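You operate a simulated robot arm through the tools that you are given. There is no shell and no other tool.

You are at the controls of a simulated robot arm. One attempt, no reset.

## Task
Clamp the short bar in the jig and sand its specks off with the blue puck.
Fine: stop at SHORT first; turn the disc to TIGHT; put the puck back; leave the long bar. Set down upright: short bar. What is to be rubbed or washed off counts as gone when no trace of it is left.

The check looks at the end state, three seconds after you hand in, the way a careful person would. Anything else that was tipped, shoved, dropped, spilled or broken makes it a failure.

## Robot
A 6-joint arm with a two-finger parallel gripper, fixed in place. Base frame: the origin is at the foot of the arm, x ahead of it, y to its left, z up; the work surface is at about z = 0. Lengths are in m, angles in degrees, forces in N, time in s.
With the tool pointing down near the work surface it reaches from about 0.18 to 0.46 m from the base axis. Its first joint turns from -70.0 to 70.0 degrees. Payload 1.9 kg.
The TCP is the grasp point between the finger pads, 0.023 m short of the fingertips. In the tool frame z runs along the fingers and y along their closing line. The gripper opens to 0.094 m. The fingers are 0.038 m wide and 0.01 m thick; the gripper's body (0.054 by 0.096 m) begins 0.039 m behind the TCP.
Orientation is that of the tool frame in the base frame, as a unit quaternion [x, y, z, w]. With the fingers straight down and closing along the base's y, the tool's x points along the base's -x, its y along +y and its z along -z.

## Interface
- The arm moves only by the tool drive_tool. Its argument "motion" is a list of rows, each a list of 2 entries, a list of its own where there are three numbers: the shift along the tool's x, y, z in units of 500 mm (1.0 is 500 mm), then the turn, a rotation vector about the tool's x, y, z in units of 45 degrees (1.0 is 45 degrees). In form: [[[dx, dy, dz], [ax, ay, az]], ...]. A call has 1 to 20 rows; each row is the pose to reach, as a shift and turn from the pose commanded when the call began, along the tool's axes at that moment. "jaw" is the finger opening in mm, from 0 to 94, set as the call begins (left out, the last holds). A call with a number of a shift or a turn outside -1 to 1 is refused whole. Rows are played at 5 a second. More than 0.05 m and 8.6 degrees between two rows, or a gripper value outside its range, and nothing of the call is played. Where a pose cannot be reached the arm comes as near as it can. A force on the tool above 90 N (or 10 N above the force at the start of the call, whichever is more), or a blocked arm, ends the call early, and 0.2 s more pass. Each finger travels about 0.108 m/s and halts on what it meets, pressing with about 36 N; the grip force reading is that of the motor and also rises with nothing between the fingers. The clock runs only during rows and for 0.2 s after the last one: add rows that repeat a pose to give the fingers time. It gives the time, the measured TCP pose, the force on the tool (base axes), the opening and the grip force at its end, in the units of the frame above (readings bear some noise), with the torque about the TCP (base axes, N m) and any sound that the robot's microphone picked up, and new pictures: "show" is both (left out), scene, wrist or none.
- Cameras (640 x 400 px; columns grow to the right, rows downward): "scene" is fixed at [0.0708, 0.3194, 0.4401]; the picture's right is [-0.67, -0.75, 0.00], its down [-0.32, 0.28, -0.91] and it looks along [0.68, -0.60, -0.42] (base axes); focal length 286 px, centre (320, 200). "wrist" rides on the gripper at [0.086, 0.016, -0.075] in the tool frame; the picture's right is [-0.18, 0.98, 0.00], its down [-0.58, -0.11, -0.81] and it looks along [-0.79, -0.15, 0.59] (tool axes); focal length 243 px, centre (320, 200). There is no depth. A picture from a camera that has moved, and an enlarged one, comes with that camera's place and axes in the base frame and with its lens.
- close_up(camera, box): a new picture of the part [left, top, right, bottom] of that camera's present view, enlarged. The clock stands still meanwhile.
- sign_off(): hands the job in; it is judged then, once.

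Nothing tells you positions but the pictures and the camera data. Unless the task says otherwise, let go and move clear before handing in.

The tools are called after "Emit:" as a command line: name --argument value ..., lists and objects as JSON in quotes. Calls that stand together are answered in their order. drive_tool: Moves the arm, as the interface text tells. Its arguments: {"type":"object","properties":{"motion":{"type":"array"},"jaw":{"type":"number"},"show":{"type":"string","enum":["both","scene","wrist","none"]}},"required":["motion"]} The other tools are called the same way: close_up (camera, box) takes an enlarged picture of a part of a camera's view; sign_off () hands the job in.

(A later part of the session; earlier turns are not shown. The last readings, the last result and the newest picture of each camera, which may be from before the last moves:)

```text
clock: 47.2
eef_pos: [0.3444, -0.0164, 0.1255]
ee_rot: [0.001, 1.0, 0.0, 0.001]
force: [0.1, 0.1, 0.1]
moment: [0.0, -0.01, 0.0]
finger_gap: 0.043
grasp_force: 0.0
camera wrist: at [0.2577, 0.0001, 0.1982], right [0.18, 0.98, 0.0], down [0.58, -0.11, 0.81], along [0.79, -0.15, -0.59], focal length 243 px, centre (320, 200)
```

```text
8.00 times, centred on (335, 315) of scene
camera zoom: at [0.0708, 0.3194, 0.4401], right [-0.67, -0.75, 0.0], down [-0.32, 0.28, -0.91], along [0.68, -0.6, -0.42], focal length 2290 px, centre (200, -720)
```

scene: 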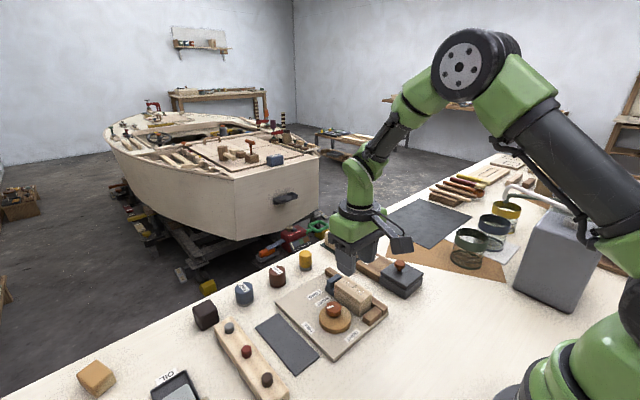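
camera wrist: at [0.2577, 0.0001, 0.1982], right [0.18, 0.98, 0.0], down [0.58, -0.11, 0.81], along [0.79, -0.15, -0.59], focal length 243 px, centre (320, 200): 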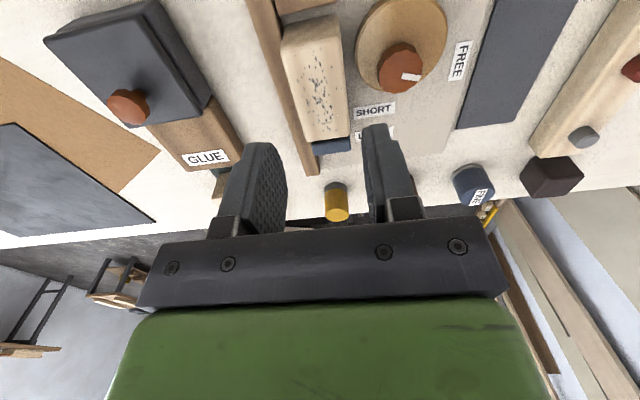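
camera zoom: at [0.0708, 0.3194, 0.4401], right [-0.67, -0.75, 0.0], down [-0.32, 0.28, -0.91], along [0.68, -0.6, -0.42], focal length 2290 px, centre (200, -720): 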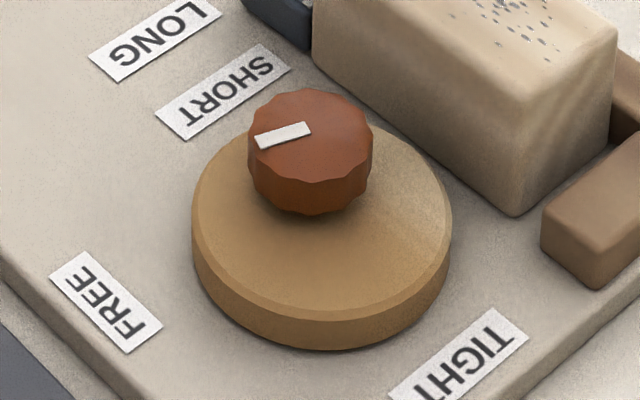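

Emit:
drive_tool --motion '[[[0, 0.02, 0], [0, 0, 0.17]], [[0, 0.04, 0], [0, 0, 0.34]], [[0, 0.06, 0], [0, 0, 0.5]], [[0, 0.08, 0], [0, 0, 0.67]], [[0, 0.1, 0], [0, 0, 0.84]], [[0, 0.1086, 0], [0, 0, 1.0]], [[0, 0.1086, 0], [0, 0, 1.0]]]' --jaw 46 --show "none"

Emit:
drive_tool --motion '[[[0, 0, 0], [0, 0, 0.17]], [[0, 0, 0], [0, 0, 0.34]], [[0, 0, 0], [0, 0, 0.5]], [[0, 0, 0], [0, 0, 0.67]], [[0, 0, 0], [0, 0, 0.84]], [[0, 0, 0], [0, 0, 1.0]], [[0, 0, 0.05], [0, 0, 1.0]], [[0, 0, 0.08], [0, 0, 1.0]], [[0, 0, 0.08], [0, 0, 1.0]]]'

Emit:
close_up --camera "wrist" --box '[180, 0, 460, 230]'

Emit:
close_up --camera "scene" --box '[290, 250, 400, 350]'

```text
clock: 48.8
eef_pos: [0.3443, 0.0382, 0.1231]
ee_rot: [0.383, 0.924, 0.0, 0.0]
force: [-0.6, 0.4, 0.1]
moment: [0.01, 0.02, 0.0]
finger_gap: 0.0459
grasp_force: 0.0
```

```text
clock: 50.8
eef_pos: [0.3444, 0.0384, 0.0836]
ee_rot: [0.707, 0.707, 0.001, 0.001]
force: [0.5, 0.4, 0.4]
moment: [0.0, -0.01, 0.0]
finger_gap: 0.0457
grasp_force: 0.0
camera wrist: at [0.3608, 0.1243, 0.1573], right [0.98, -0.18, 0.0], down [-0.11, -0.58, 0.81], along [-0.15, -0.79, -0.59], focal length 243 px, centre (320, 200)
```

scene: 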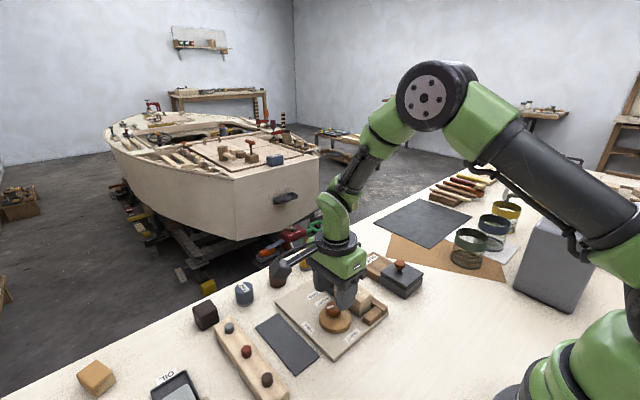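
wrist: 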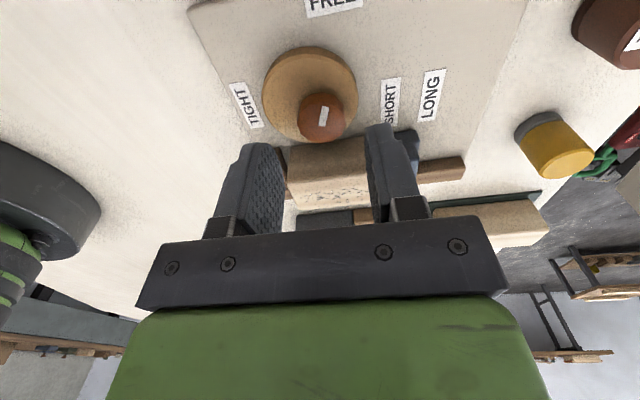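

```text
1.74 times, centred on (320, 115) of wrist
camera zoom: at [0.3608, 0.1243, 0.1573], right [0.98, -0.18, 0.0], down [-0.11, -0.58, 0.81], along [-0.15, -0.79, -0.59], focal length 422 px, centre (320, 348)
```

zoom: 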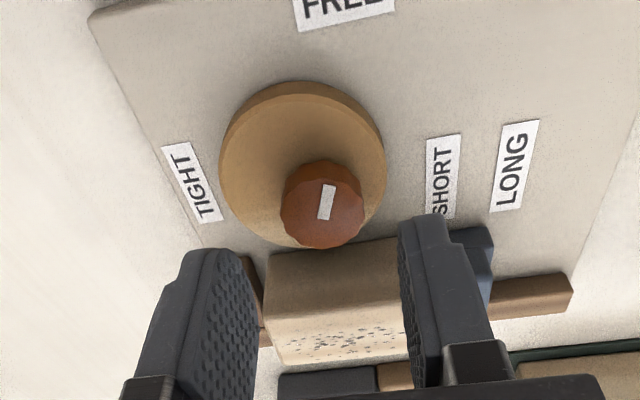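

```text
4.00 times, centred on (345, 300) of scene
camera zoom: at [0.0708, 0.3194, 0.4401], right [-0.67, -0.75, 0.0], down [-0.32, 0.28, -0.91], along [0.68, -0.6, -0.42], focal length 1145 px, centre (220, -200)
```

zoom: 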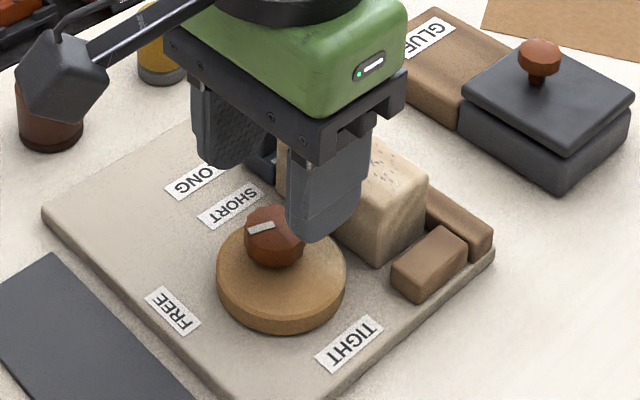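

Emit:
drive_tool --motion '[[[0, 0.002, 0.02], [0, 0, 0]], [[0, 0.002, 0.04], [0, 0, 0]], [[0, 0.002, 0.06], [0, 0, 0]], [[0, 0.002, 0.07], [0, 0, 0]], [[0, 0.002, 0.073], [0, 0, 0]], [[0, 0.002, 0.073], [0, 0, 0]]]'

Emit:
close_up --camera "wrist" --box '[180, 0, 460, 230]'

Emit:
close_up --camera "scene" --box '[290, 250, 400, 350]'

```text
clock: 52.2
eef_pos: [0.3452, 0.038, 0.0486]
ee_rot: [0.707, 0.707, 0.001, 0.001]
force: [-0.1, 0.1, 0.0]
moment: [0.03, 0.03, 0.0]
finger_gap: 0.0461
grasp_force: 0.0
camera wrist: at [0.3615, 0.1241, 0.1209], right [0.98, -0.18, 0.0], down [-0.11, -0.58, 0.81], along [-0.15, -0.79, -0.59], focal length 243 px, centre (320, 200)
```

scene: 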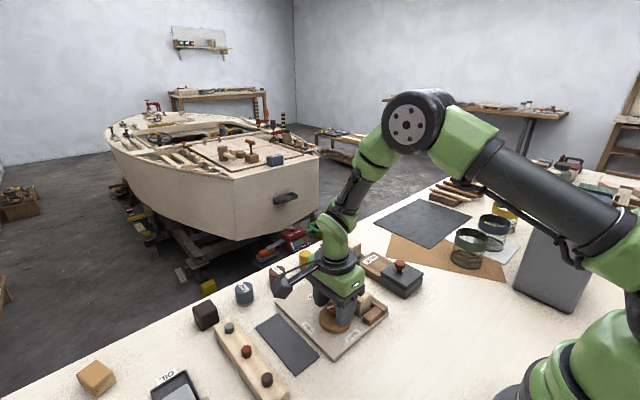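
wrist: 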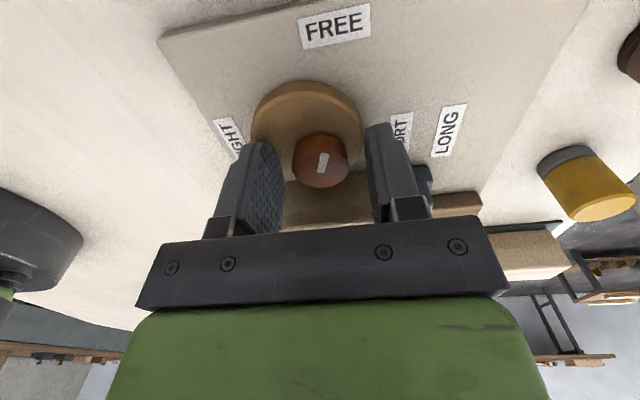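

```text
1.74 times, centred on (320, 115) of wrist
camera zoom: at [0.3615, 0.1241, 0.1209], right [0.98, -0.18, 0.0], down [-0.11, -0.58, 0.81], along [-0.15, -0.79, -0.59], focal length 422 px, centre (320, 348)
```

zoom: 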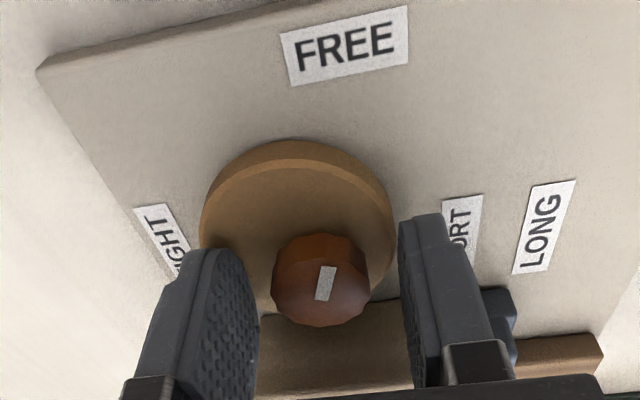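

```text
4.00 times, centred on (345, 300) of scene
camera zoom: at [0.0708, 0.3194, 0.4401], right [-0.67, -0.75, 0.0], down [-0.32, 0.28, -0.91], along [0.68, -0.6, -0.42], focal length 1145 px, centre (220, -200)
```

zoom: 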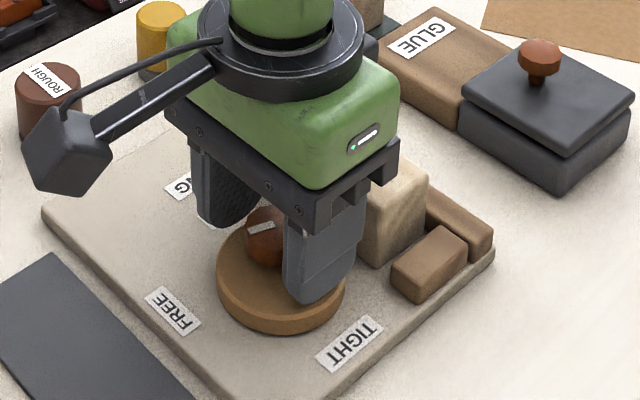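

Emit:
drive_tool --motion '[[[0, 0, 0.002], [0, 0, 0]], [[0, 0, 0.002], [0, 0, 0]], [[0, 0, 0.002], [0, 0, 0]], [[0, 0, 0.002], [0, 0, 0]]]' --jaw 15

Emit:
close_up --camera "wrist" --box '[180, 0, 460, 230]'

```text
clock: 53.2
eef_pos: [0.345, 0.0371, 0.0477]
ee_rot: [0.708, 0.707, 0.001, 0.001]
force: [-10.5, -0.4, 39.2]
moment: [-0.14, 0.29, 0.19]
finger_gap: 0.0275
grasp_force: 44.8
camera wrist: at [0.3616, 0.1241, 0.1208], right [0.98, -0.18, 0.0], down [-0.11, -0.58, 0.81], along [-0.15, -0.79, -0.59], focal length 243 px, centre (320, 200)
```

scene: 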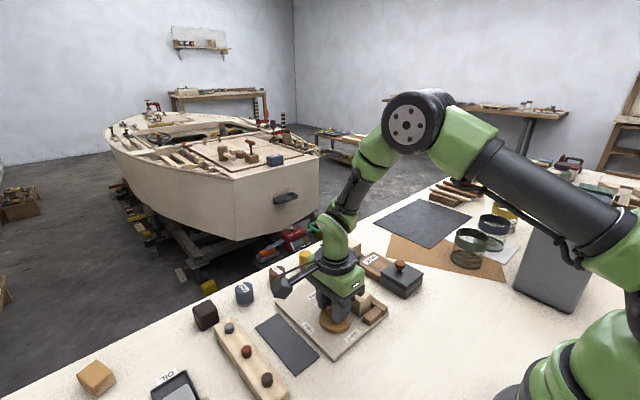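
wrist: 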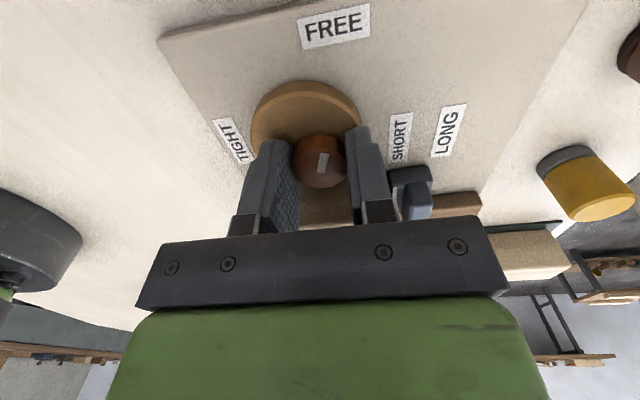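

```text
1.74 times, centred on (320, 115) of wrist
camera zoom: at [0.3616, 0.1241, 0.1208], right [0.98, -0.18, 0.0], down [-0.11, -0.58, 0.81], along [-0.15, -0.79, -0.59], focal length 422 px, centre (320, 348)
```

zoom: 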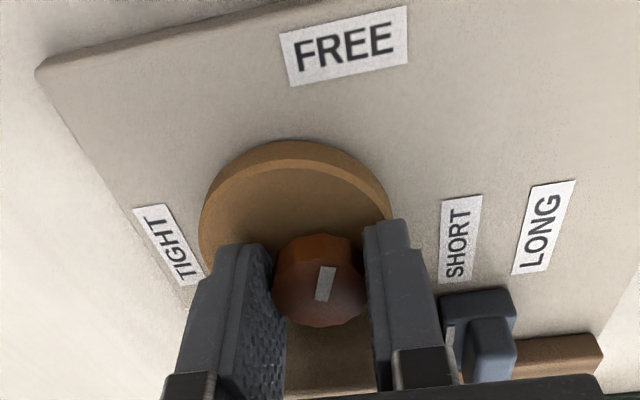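

Emit:
drive_tool --motion '[[[0, 0, -0.003], [0, 0, 0]], [[0, 0, -0.003], [0, 0, 0]]]' --show "none"

Emit:
drive_tool --motion '[[[0, 0, 0], [0, 0, -0.1]], [[0, 0, 0], [0, 0, -0.2]], [[0, 0, 0], [0, 0, -0.3]], [[0, 0, 0], [0, 0, -0.4]], [[0, 0, 0], [0, 0, -0.5]], [[0, 0, 0], [0, 0, -0.5]]]'

Emit:
close_up --camera "wrist" --box '[180, 0, 460, 230]'

Emit:
close_up --camera "scene" --box '[290, 250, 400, 350]'

```text
clock: 53.8
eef_pos: [0.3443, 0.0383, 0.0477]
ee_rot: [0.707, 0.707, 0.0, 0.001]
force: [5.8, 4.9, -6.7]
moment: [0.52, -0.1, -0.04]
finger_gap: 0.0273
grasp_force: 45.0
```

```text
clock: 55.2
eef_pos: [0.3454, 0.0388, 0.0485]
ee_rot: [0.555, 0.832, 0.001, 0.001]
force: [16.7, -2.0, -34.9]
moment: [0.51, 0.06, 0.03]
finger_gap: 0.0274
grasp_force: 44.9
camera wrist: at [0.3269, 0.1237, 0.1207], right [0.98, 0.21, 0.0], down [0.12, -0.58, 0.81], along [0.17, -0.79, -0.59], focal length 243 px, centre (320, 200)
```

scene: 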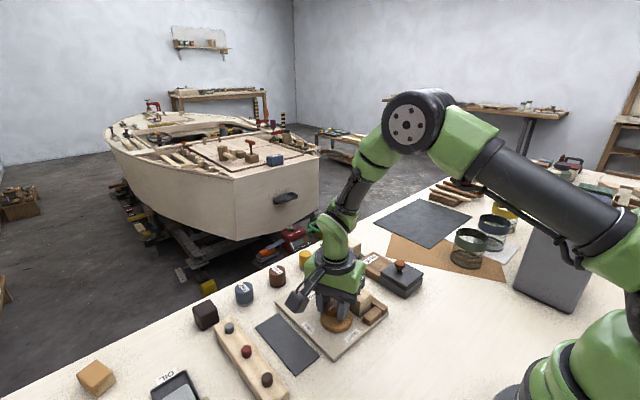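
wrist: 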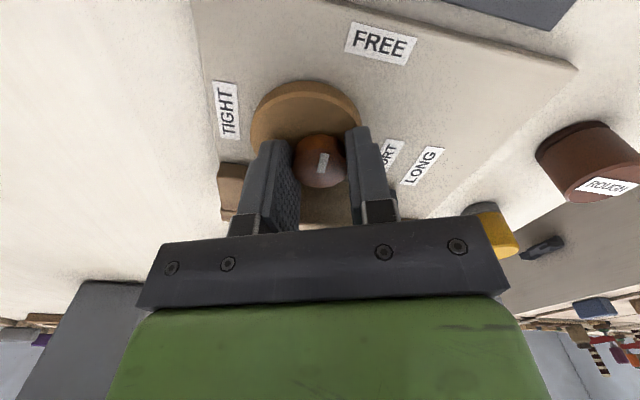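

```text
1.74 times, centred on (320, 115) of wrist
camera zoom: at [0.3269, 0.1237, 0.1207], right [0.98, 0.21, 0.0], down [0.12, -0.58, 0.81], along [0.17, -0.79, -0.59], focal length 422 px, centre (320, 348)
```

zoom: 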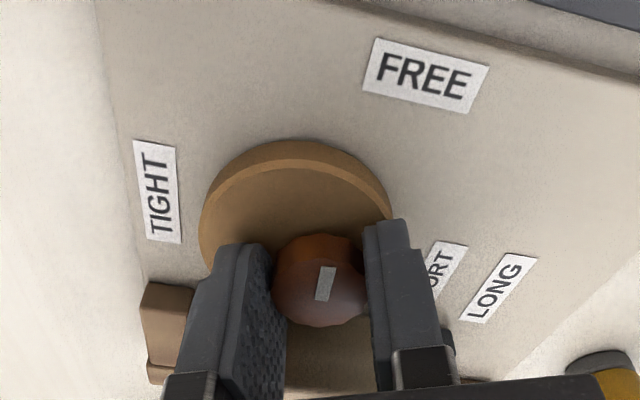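

```text
4.00 times, centred on (345, 300) of scene
camera zoom: at [0.0709, 0.3194, 0.4401], right [-0.67, -0.75, 0.0], down [-0.32, 0.28, -0.91], along [0.68, -0.6, -0.42], focal length 1145 px, centre (220, -200)
```

zoom: 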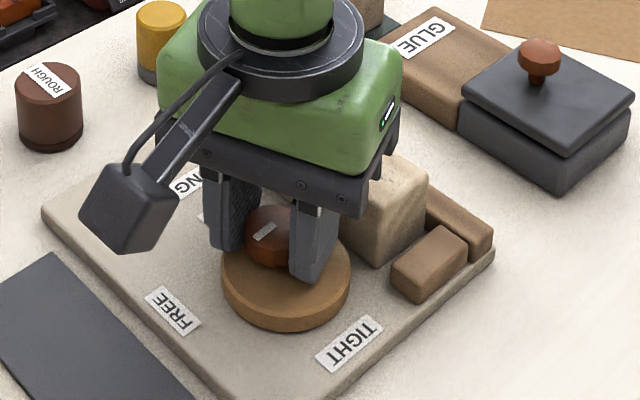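

Emit:
drive_tool --motion '[[[-0.0008, 0.0018, 0.0015], [0, 0, 0]], [[-0.0008, 0.0018, 0.0015], [0, 0, -0.12]], [[-0.0008, 0.0018, 0.0015], [0, 0, -0.24]], [[-0.0008, 0.0018, 0.0015], [0, 0, -0.36]], [[-0.0008, 0.0018, 0.0015], [0, 0, -0.48]], [[-0.0008, 0.0018, 0.0015], [0, 0, -0.6]], [[-0.0008, 0.0018, 0.0015], [0, 0, -0.72]], [[-0.0008, 0.0018, 0.0015], [0, 0, -0.84]], [[-0.0008, 0.0018, 0.0015], [0, 0, -0.96]], [[-0.0008, 0.0018, 0.0015], [0, 0, -0.96]]]'

Emit:
close_up --camera "wrist" --box '[180, 0, 460, 230]'

Emit:
close_up --camera "scene" --box '[290, 250, 400, 350]'

```text
clock: 57.4
eef_pos: [0.3436, 0.0375, 0.048]
ee_rot: [0.212, 0.977, -0.001, -0.002]
force: [-31.9, -16.6, 35.9]
moment: [-0.27, 0.48, 0.01]
finger_gap: 0.0274
grasp_force: 45.1
camera wrist: at [0.2736, 0.0879, 0.1209], right [0.57, 0.82, 0.0], down [0.49, -0.34, 0.8], along [0.66, -0.46, -0.59], focal length 243 px, centre (320, 200)
```

scene: 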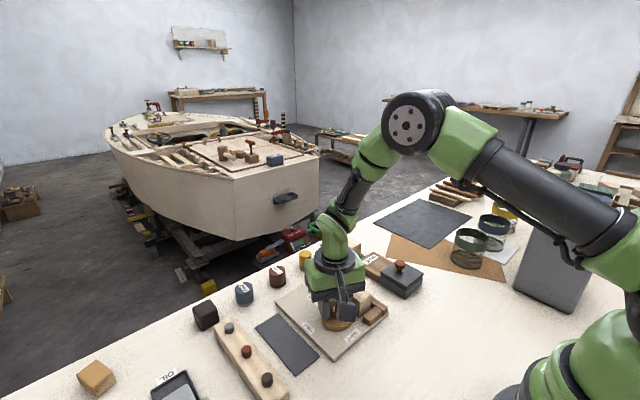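
wrist: 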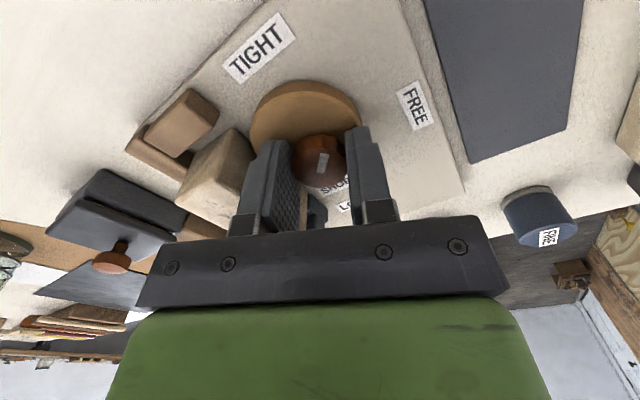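

```text
1.74 times, centred on (320, 115) of wrist
camera zoom: at [0.2736, 0.0879, 0.1209], right [0.57, 0.82, 0.0], down [0.49, -0.34, 0.8], along [0.66, -0.46, -0.59], focal length 422 px, centre (320, 348)
```

zoom: 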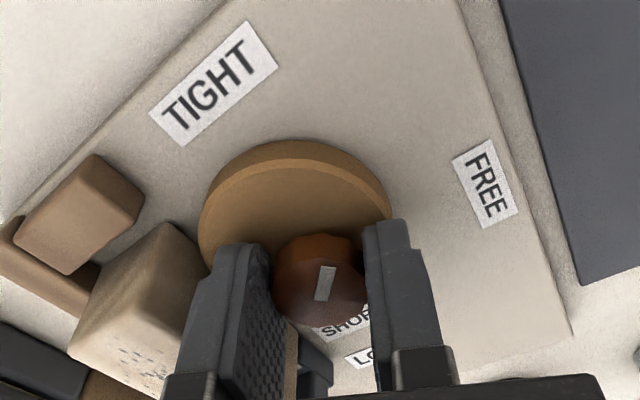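

```text
4.00 times, centred on (345, 300) of scene
camera zoom: at [0.0707, 0.3194, 0.4401], right [-0.67, -0.75, 0.0], down [-0.32, 0.28, -0.91], along [0.68, -0.6, -0.42], focal length 1145 px, centre (220, -200)
```

zoom: 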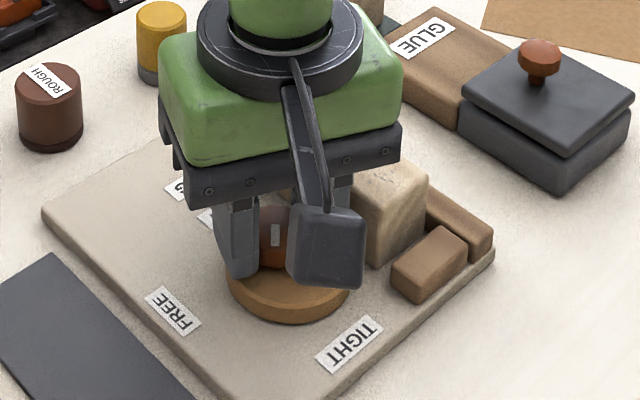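

Emit:
drive_tool --motion '[[[0.003, -0.003, -0.0014], [0, 0, 0]], [[0.003, -0.003, -0.0014], [0, 0, -0.1]], [[0.003, -0.003, -0.0014], [0, 0, -0.2]], [[0.003, -0.003, -0.0014], [0, 0, -0.3]], [[0.003, -0.003, -0.0014], [0, 0, -0.4]], [[0.003, -0.003, -0.0014], [0, 0, -0.5]], [[0.003, -0.003, -0.0014], [0, 0, -0.5]]]'

Emit:
close_up --camera "wrist" --box '[180, 0, 460, 230]'

Emit:
close_up --camera "scene" --box '[290, 250, 400, 350]'

```text
clock: 59.0
eef_pos: [0.3449, 0.0387, 0.0486]
ee_rot: [0.013, 1.0, 0.0, 0.001]
force: [16.8, 12.8, -33.1]
moment: [0.23, -0.32, 0.03]
finger_gap: 0.0273
grasp_force: 45.3
camera wrist: at [0.2587, 0.0559, 0.1209], right [0.21, 0.98, 0.0], down [0.58, -0.13, 0.81], along [0.79, -0.17, -0.59], focal length 243 px, centre (320, 200)
```

scene: 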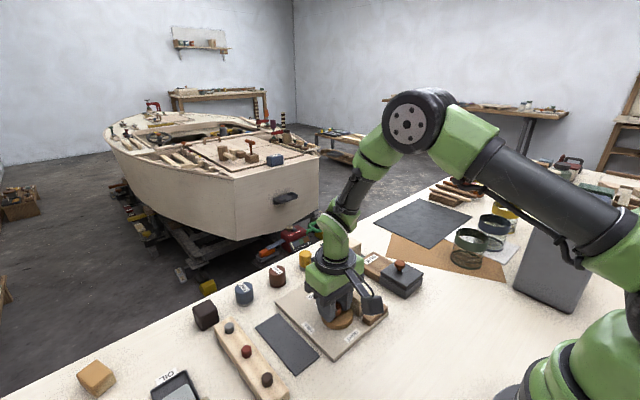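
wrist: 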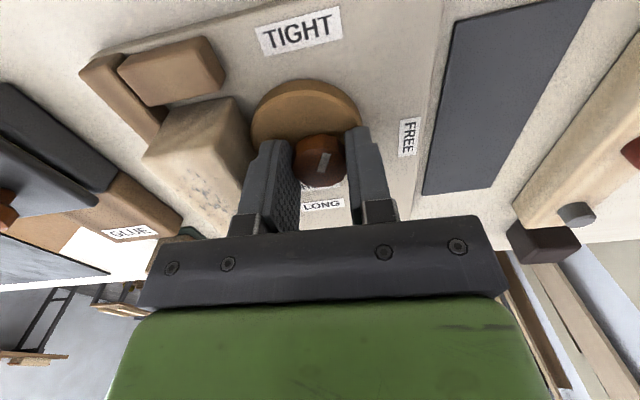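

```text
1.74 times, centred on (320, 115) of wrist
camera zoom: at [0.2587, 0.0559, 0.1209], right [0.21, 0.98, 0.0], down [0.58, -0.13, 0.81], along [0.79, -0.17, -0.59], focal length 422 px, centre (320, 348)
```

zoom: 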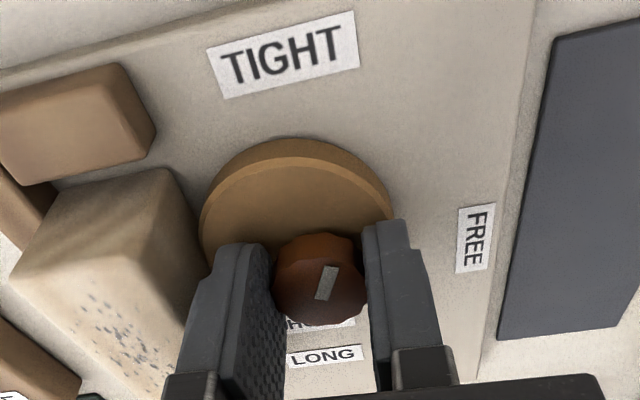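

```text
4.00 times, centred on (345, 300) of scene
camera zoom: at [0.0709, 0.3194, 0.4401], right [-0.67, -0.75, 0.0], down [-0.32, 0.28, -0.91], along [0.68, -0.6, -0.42], focal length 1145 px, centre (220, -200)
```

zoom: 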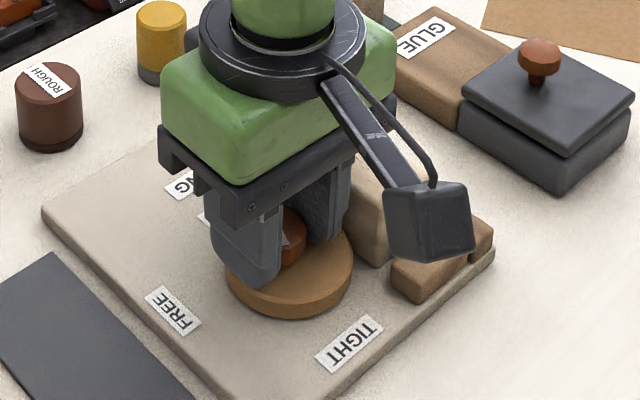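

Emit:
drive_tool --motion '[[[-0.0016, 0.001, 0.0007], [0, 0, 0]], [[-0.0016, 0.001, 0.0007], [0, 0, -0.08]], [[-0.0016, 0.001, 0.0007], [0, 0, -0.16]], [[-0.0016, 0.001, 0.0007], [0, 0, -0.24]], [[-0.0016, 0.001, 0.0007], [0, 0, -0.32]], [[-0.0016, 0.001, 0.0007], [0, 0, -0.4]], [[-0.0016, 0.001, 0.0007], [0, 0, -0.4]]]'

Emit:
close_up --camera "wrist" --box '[180, 0, 460, 230]'

Emit:
close_up --camera "scene" --box '[290, 250, 400, 350]'

```text
clock: 60.6
eef_pos: [0.3453, 0.0373, 0.0484]
ee_rot: [-0.141, 0.99, 0.0, 0.0]
force: [-17.1, -0.1, 21.7]
moment: [0.06, 0.57, 0.0]
finger_gap: 0.0274
grasp_force: 45.4
camera wrist: at [0.2576, 0.0285, 0.1213], right [-0.1, 1.0, 0.0], down [0.59, 0.06, 0.81], along [0.8, 0.08, -0.59], focal length 243 px, centre (320, 200)
```

scene: 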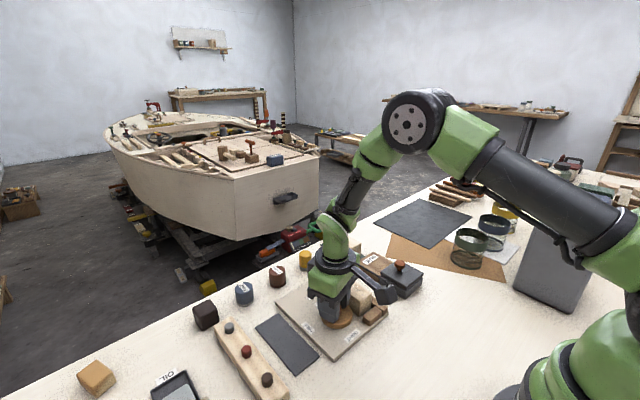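
wrist: 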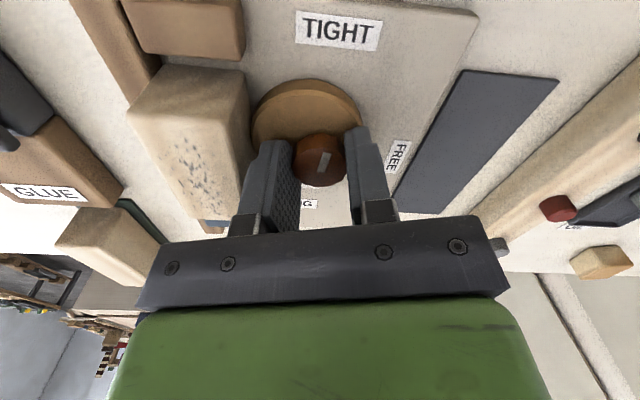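

```text
1.74 times, centred on (320, 115) of wrist
camera zoom: at [0.2576, 0.0285, 0.1213], right [-0.1, 1.0, 0.0], down [0.59, 0.06, 0.81], along [0.8, 0.08, -0.59], focal length 422 px, centre (320, 348)
```

zoom: 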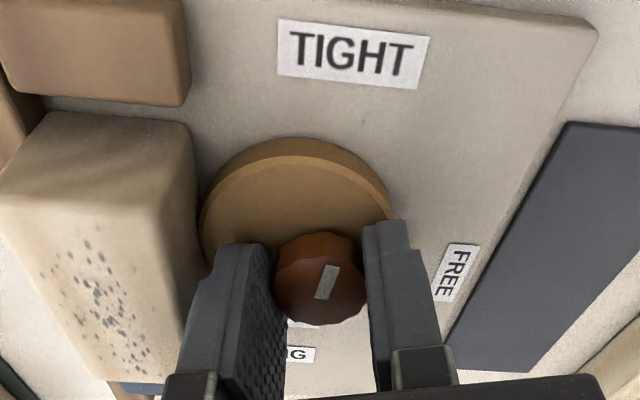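

```text
4.00 times, centred on (345, 300) of scene
camera zoom: at [0.0707, 0.3194, 0.4401], right [-0.67, -0.75, 0.0], down [-0.32, 0.28, -0.91], along [0.68, -0.6, -0.42], focal length 1145 px, centre (220, -200)
```

zoom: 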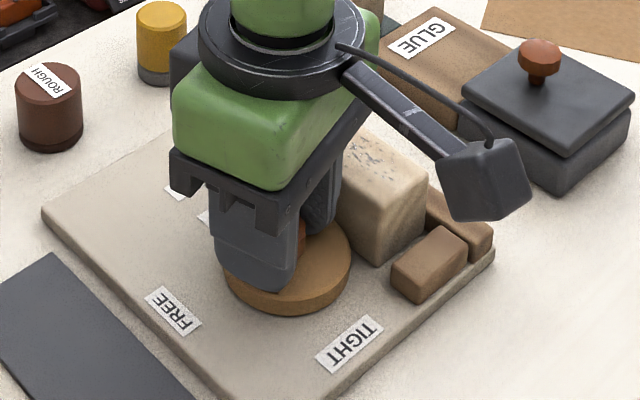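

Emit:
drive_tool --motion '[[[0.0015, 0.0004, -0.0003], [0, 0, 0]], [[0.0015, 0.0004, -0.0003], [0, 0, -0.05]], [[0.0015, 0.0004, -0.0003], [0, 0, -0.1]], [[0.0015, 0.0004, -0.0003], [0, 0, -0.1]]]'

Emit:
close_up --camera "wrist" --box '[180, 0, 460, 230]'

Emit:
close_up --camera "wrist" --box '[230, 70, 380, 200]'

```text
clock: 61.6
eef_pos: [0.3447, 0.0379, 0.0485]
ee_rot: [-0.18, 0.984, 0.0, 0.002]
force: [3.9, -2.7, -8.7]
moment: [0.43, -0.74, 0.0]
finger_gap: 0.027
grasp_force: 45.1
camera wrist: at [0.2582, 0.0215, 0.1209], right [-0.18, 0.98, 0.0], down [0.58, 0.11, 0.81], along [0.8, 0.14, -0.59], focal length 243 px, centre (320, 200)
```

scene: 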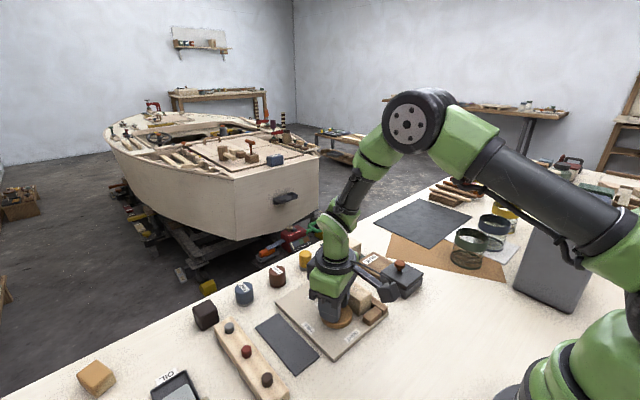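
wrist: 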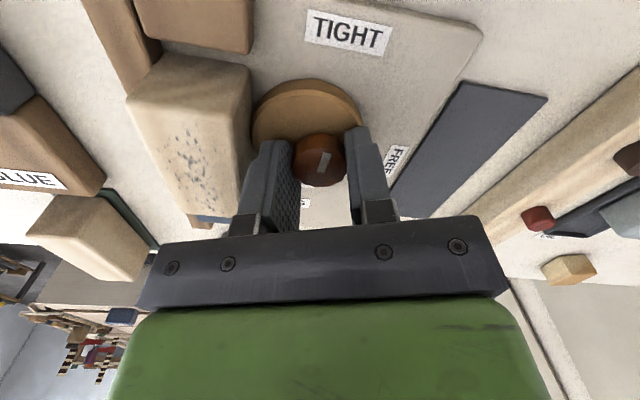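

```text
1.74 times, centred on (320, 115) of wrist
camera zoom: at [0.2582, 0.0215, 0.1209], right [-0.18, 0.98, 0.0], down [0.58, 0.11, 0.81], along [0.8, 0.14, -0.59], focal length 422 px, centre (320, 348)
```

zoom: 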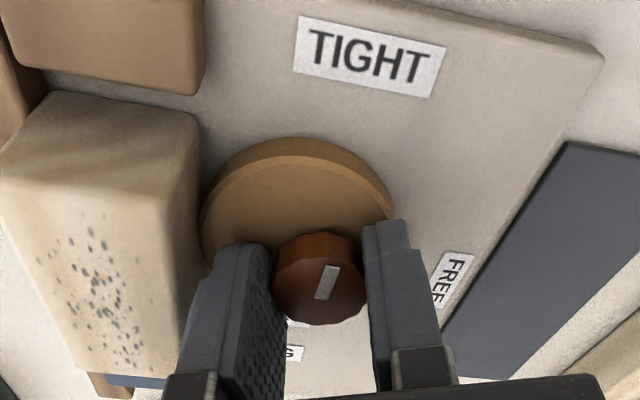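

```text
3.08 times, centred on (305, 135) of wrist
camera zoom: at [0.2582, 0.0215, 0.1209], right [-0.18, 0.98, 0.0], down [0.58, 0.11, 0.81], along [0.8, 0.14, -0.59], focal length 746 px, centre (366, 400)
```

zoom: 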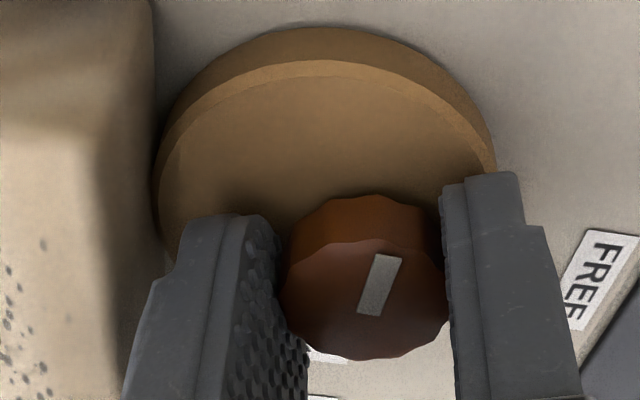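

Emit:
drive_tool --motion '[[[0, 0, 0], [0, 0, 0]], [[0, 0, 0], [0, 0, 0]], [[0, 0, -0.02], [0, 0, 0]], [[0, 0, -0.06], [0, 0, 0]], [[0, 0, -0.12], [0, 0, 0]], [[0, 0, -0.2], [0, 0, 0]], [[0, 0, -0.28], [0, 0, 0]], [[0, 0, -0.28], [0, 0, 0]]]' --jaw 40

Emit:
close_up --camera "wrist" --box '[200, 0, 440, 170]'

Emit:
close_up --camera "scene" --box '[290, 260, 400, 350]'

```text
clock: 63.4
eef_pos: [0.3426, 0.038, 0.1887]
ee_rot: [-0.179, 0.984, 0.0, 0.0]
force: [-0.6, 0.0, 0.8]
moment: [-0.01, -0.02, 0.0]
finger_gap: 0.0402
grasp_force: 0.0
camera wrist: at [0.2575, 0.0221, 0.2613], right [-0.17, 0.98, 0.0], down [0.58, 0.1, 0.81], along [0.79, 0.14, -0.59], focal length 243 px, centre (320, 200)
```

scene: 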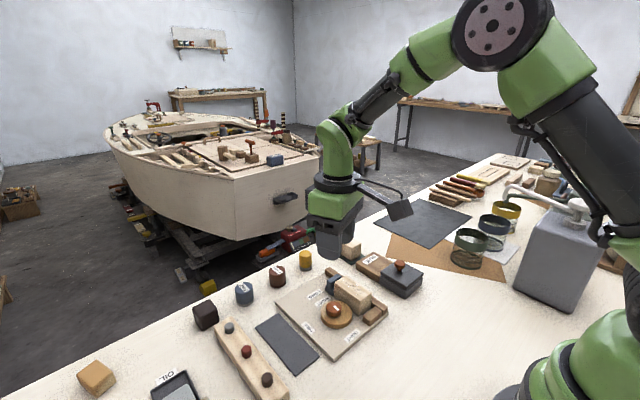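
wrist: 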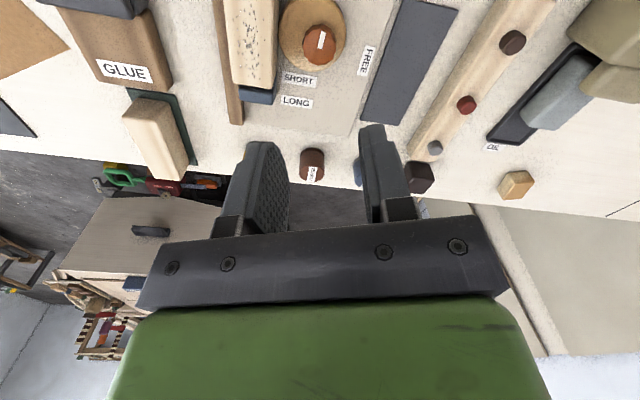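

```text
2.35 times, centred on (320, 85) of wrist
camera zoom: at [0.2575, 0.0221, 0.2613], right [-0.17, 0.98, 0.0], down [0.58, 0.1, 0.81], along [0.79, 0.14, -0.59], focal length 571 px, centre (320, 471)
```

zoom: 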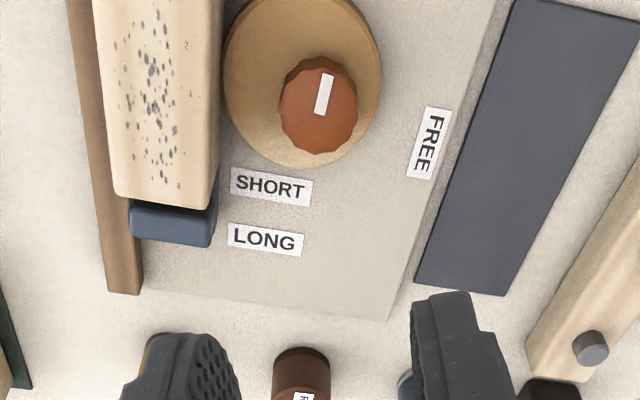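

```text
4.44 times, centred on (345, 305) of scene
camera zoom: at [0.0708, 0.3194, 0.4401], right [-0.67, -0.75, 0.0], down [-0.32, 0.28, -0.91], along [0.68, -0.6, -0.42], focal length 1272 px, centre (209, -267)
```

zoom: 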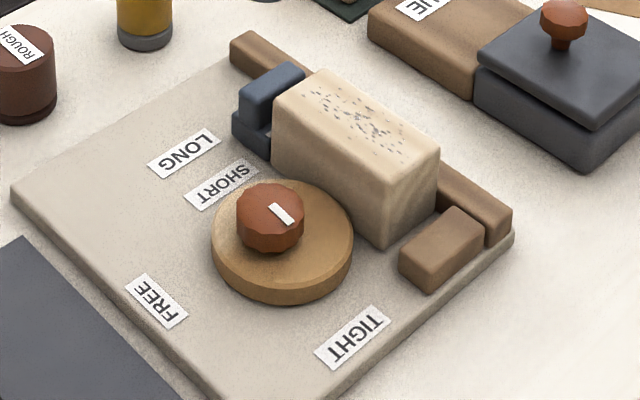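

Emit:
close_up --camera "scene" --box '[325, 285, 365, 320]'

Emit:
close_up --camera "wrist" --box '[210, 0, 360, 110]'

```text
11.43 times, centred on (345, 302) of scene
camera zoom: at [0.0708, 0.3194, 0.4401], right [-0.67, -0.75, 0.0], down [-0.32, 0.28, -0.91], along [0.68, -0.6, -0.42], focal length 3272 px, centre (34, -971)
```

zoom: 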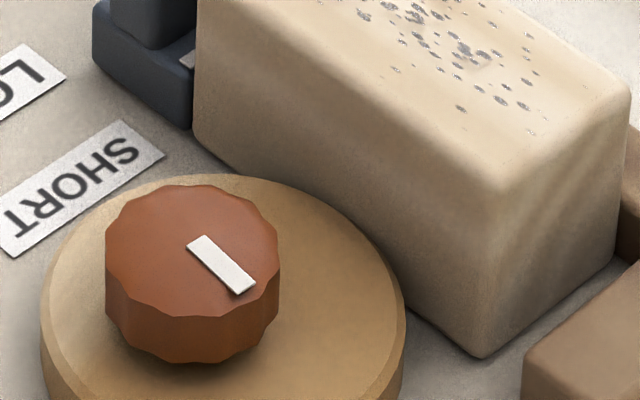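

```text
3.64 times, centred on (285, 55) of wrist
camera zoom: at [0.2575, 0.0221, 0.2613], right [-0.17, 0.98, 0.0], down [0.58, 0.1, 0.81], along [0.79, 0.14, -0.59], focal length 882 px, centre (447, 727)
```

zoom: 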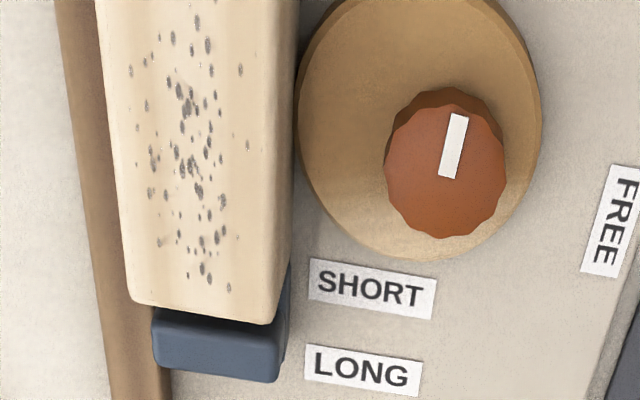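

The disc now touches the bar with its pointer toward TIGHT, and the bar lies against the fence. Next the FINE puck, near (0.503, 0.134), which is far out; I'll move toward it at height and test the reach.

Emit:
drive_tool --motion '[[[-0.035, 0.0095, 0.015], [0, 0, 0.016]], [[-0.07, 0.019, 0.03], [0, 0, 0.032]], [[-0.105, 0.0285, 0.045], [0, 0, 0.048]], [[-0.14, 0.038, 0.06], [0, 0, 0.064]], [[-0.175, 0.048, 0.075], [0, 0, 0.08]], [[-0.21, 0.057, 0.09], [0, 0, 0.095]], [[-0.245, 0.067, 0.105], [0, 0, 0.11]], [[-0.279, 0.0763, 0.12], [0, 0, 0.127]], [[-0.279, 0.0763, 0.12], [0, 0, 0.127]]]' --jaw 60

Emit:
close_up --camera "wrist" --box '[180, 0, 460, 230]'

```text
clock: 65.4
eef_pos: [0.4468, 0.1216, 0.1283]
ee_rot: [-0.129, 0.992, 0.0, 0.001]
force: [-0.8, 0.2, 0.0]
moment: [0.02, -0.03, -0.02]
finger_gap: 0.0601
grasp_force: 0.1
out of reach, approached as far as the arm can: row 8, 9
camera wrist: at [0.3589, 0.1139, 0.2007], right [-0.08, 1.0, 0.0], down [0.59, 0.04, 0.81], along [0.8, 0.06, -0.59], focal length 243 px, centre (320, 200)
```

scene: 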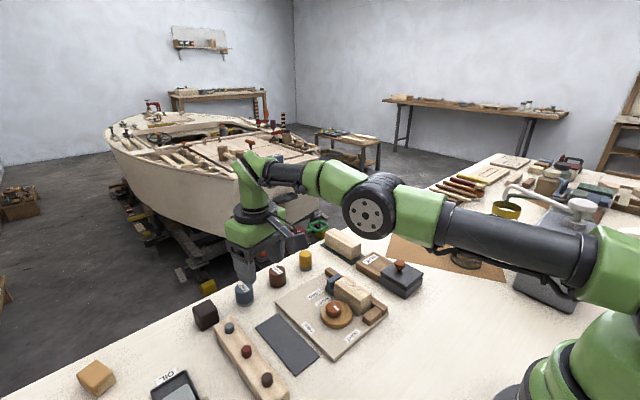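
wrist: 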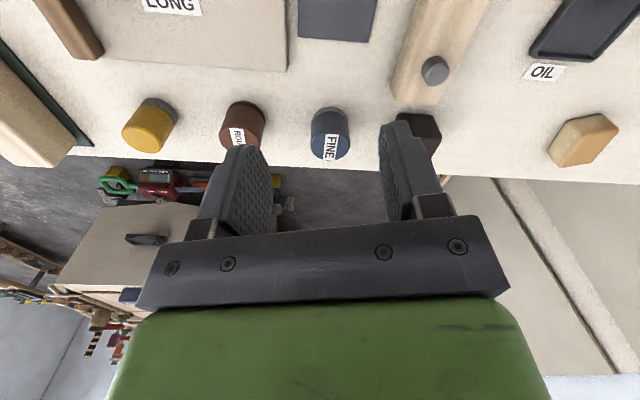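

```text
1.74 times, centred on (320, 115) of wrist
camera zoom: at [0.3589, 0.1139, 0.2007], right [-0.08, 1.0, 0.0], down [0.59, 0.04, 0.81], along [0.8, 0.06, -0.59], focal length 422 px, centre (320, 348)
```

zoom: 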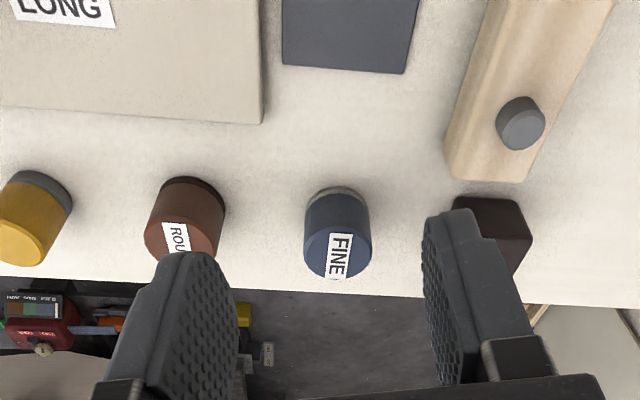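

Emit:
drive_tool --motion '[[[0.03, 0, 0], [0, 0, 0]], [[0.06, 0, 0], [0, 0, 0]], [[0.06, 0, 0], [0, 0, 0]]]' --show "none"

```text
clock: 66.2
eef_pos: [0.4173, 0.113, 0.1281]
ee_rot: [-0.129, 0.992, 0.0, 0.002]
force: [0.2, 0.0, -0.2]
moment: [0.01, 0.0, 0.0]
finger_gap: 0.06
grasp_force: 0.0
```

Emit:
drive_tool --motion '[[[-0.03, -0.001, 0.007], [0, -0.13, 0]], [[-0.06, -0.002, 0.014], [0, -0.27, 0]], [[-0.09, -0.003, 0.022], [0, -0.4, 0]], [[-0.12, -0.004, 0.029], [0, -0.53, 0]], [[-0.1486, -0.005, 0.036], [0, -0.667, 0]], [[-0.1486, -0.005, 0.036], [0, -0.667, 0]]]'

Emit:
close_up --camera "scene" --box '[180, 200, 380, 340]'

```text
clock: 67.6
eef_pos: [0.4898, 0.1301, 0.1093]
ee_rot: [-0.125, 0.957, 0.034, 0.258]
force: [-0.1, -0.1, 0.2]
moment: [0.0, -0.01, 0.0]
finger_gap: 0.0601
grasp_force: 0.0
camera wrist: at [0.378, 0.1167, 0.1296], right [-0.1, 0.99, 0.09], down [0.12, -0.08, 0.99], along [0.99, 0.11, -0.11], focal length 243 px, centre (320, 200)
```

scene: 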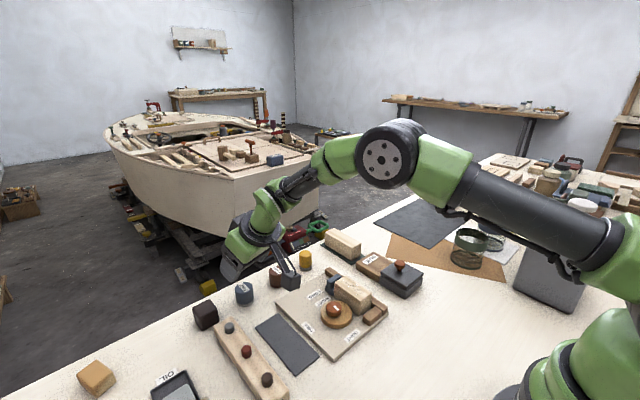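
wrist: 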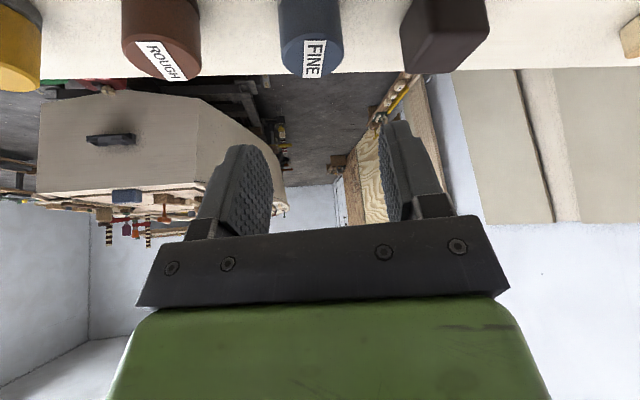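

```text
2.86 times, centred on (280, 270) of scene
camera zoom: at [0.0708, 0.3194, 0.4401], right [-0.67, -0.75, 0.0], down [-0.32, 0.28, -0.91], along [0.68, -0.6, -0.42], focal length 818 px, centre (434, 0)
```

zoom: 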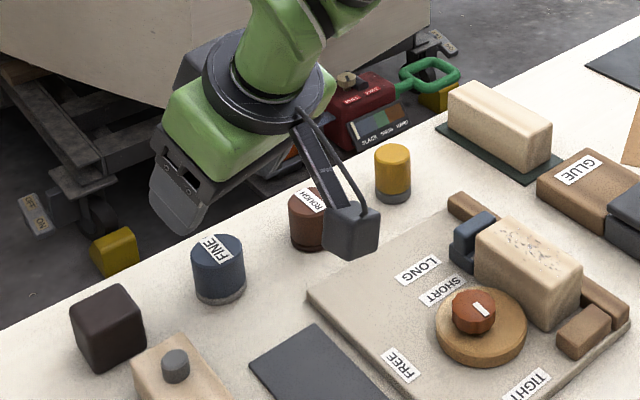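

Emit:
drive_tool --motion '[[[0.003, 0.0, 0.017], [0, 0.037, 0]], [[0.006, 0.0, 0.034], [0, 0.074, 0]], [[0.0094, 0.0008, 0.0507], [0, 0.111, 0]], [[0.0094, 0.0008, 0.0507], [0, 0.111, 0]]]'

Emit:
close_up --camera "scene" --box '[190, 220, 330, 340]'

Emit:
close_up --camera "wrist" --box '[180, 0, 460, 230]'

```text
clock: 68.6
eef_pos: [0.4982, 0.133, 0.0865]
ee_rot: [-0.127, 0.968, 0.028, 0.215]
force: [0.0, 0.4, 0.6]
moment: [0.05, -0.01, 0.03]
finger_gap: 0.0601
grasp_force: 0.0
camera wrist: at [0.3881, 0.1193, 0.1152], right [-0.09, 0.99, 0.08], down [0.21, -0.06, 0.98], along [0.97, 0.11, -0.2], focal length 243 px, centre (320, 200)
```

scene: 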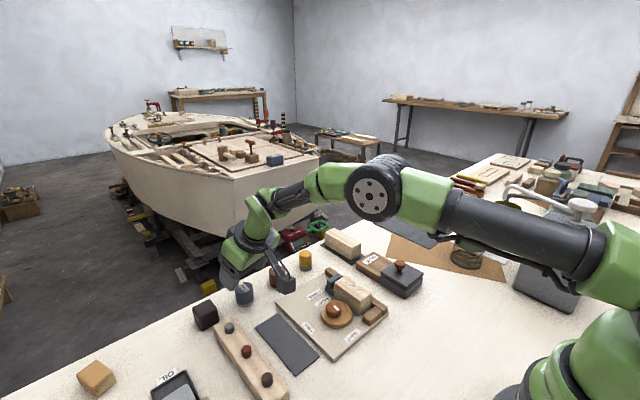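
wrist: 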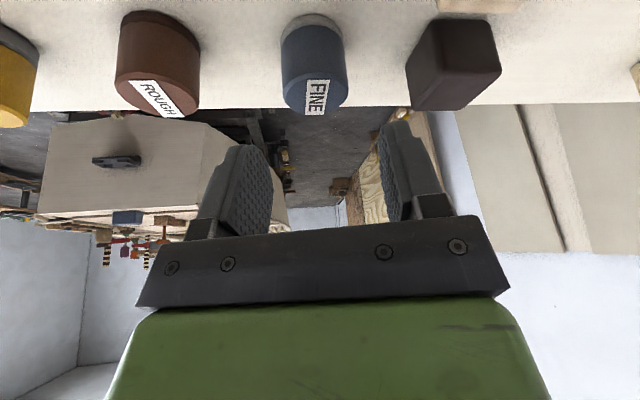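

```text
3.33 times, centred on (260, 280) of scene
camera zoom: at [0.0708, 0.3194, 0.4401], right [-0.67, -0.75, 0.0], down [-0.32, 0.28, -0.91], along [0.68, -0.6, -0.42], focal length 954 px, centre (520, -67)
```

zoom: 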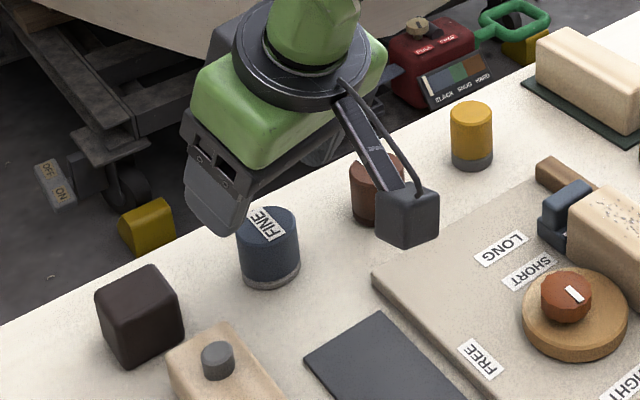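

```text
1.74 times, centred on (320, 115) of wrist
camera zoom: at [0.3881, 0.1193, 0.1152], right [-0.09, 0.99, 0.08], down [0.21, -0.06, 0.98], along [0.97, 0.11, -0.2], focal length 422 px, centre (320, 348)
```

zoom: 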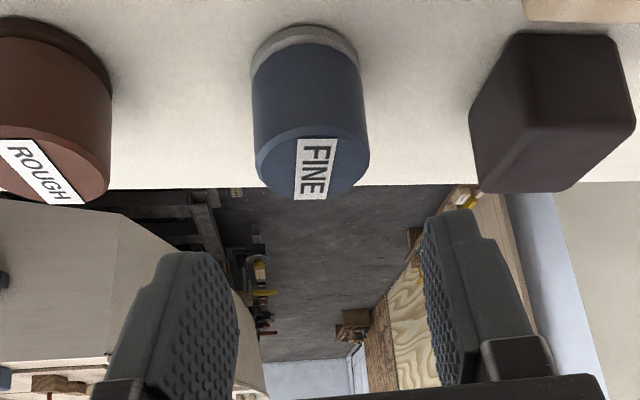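

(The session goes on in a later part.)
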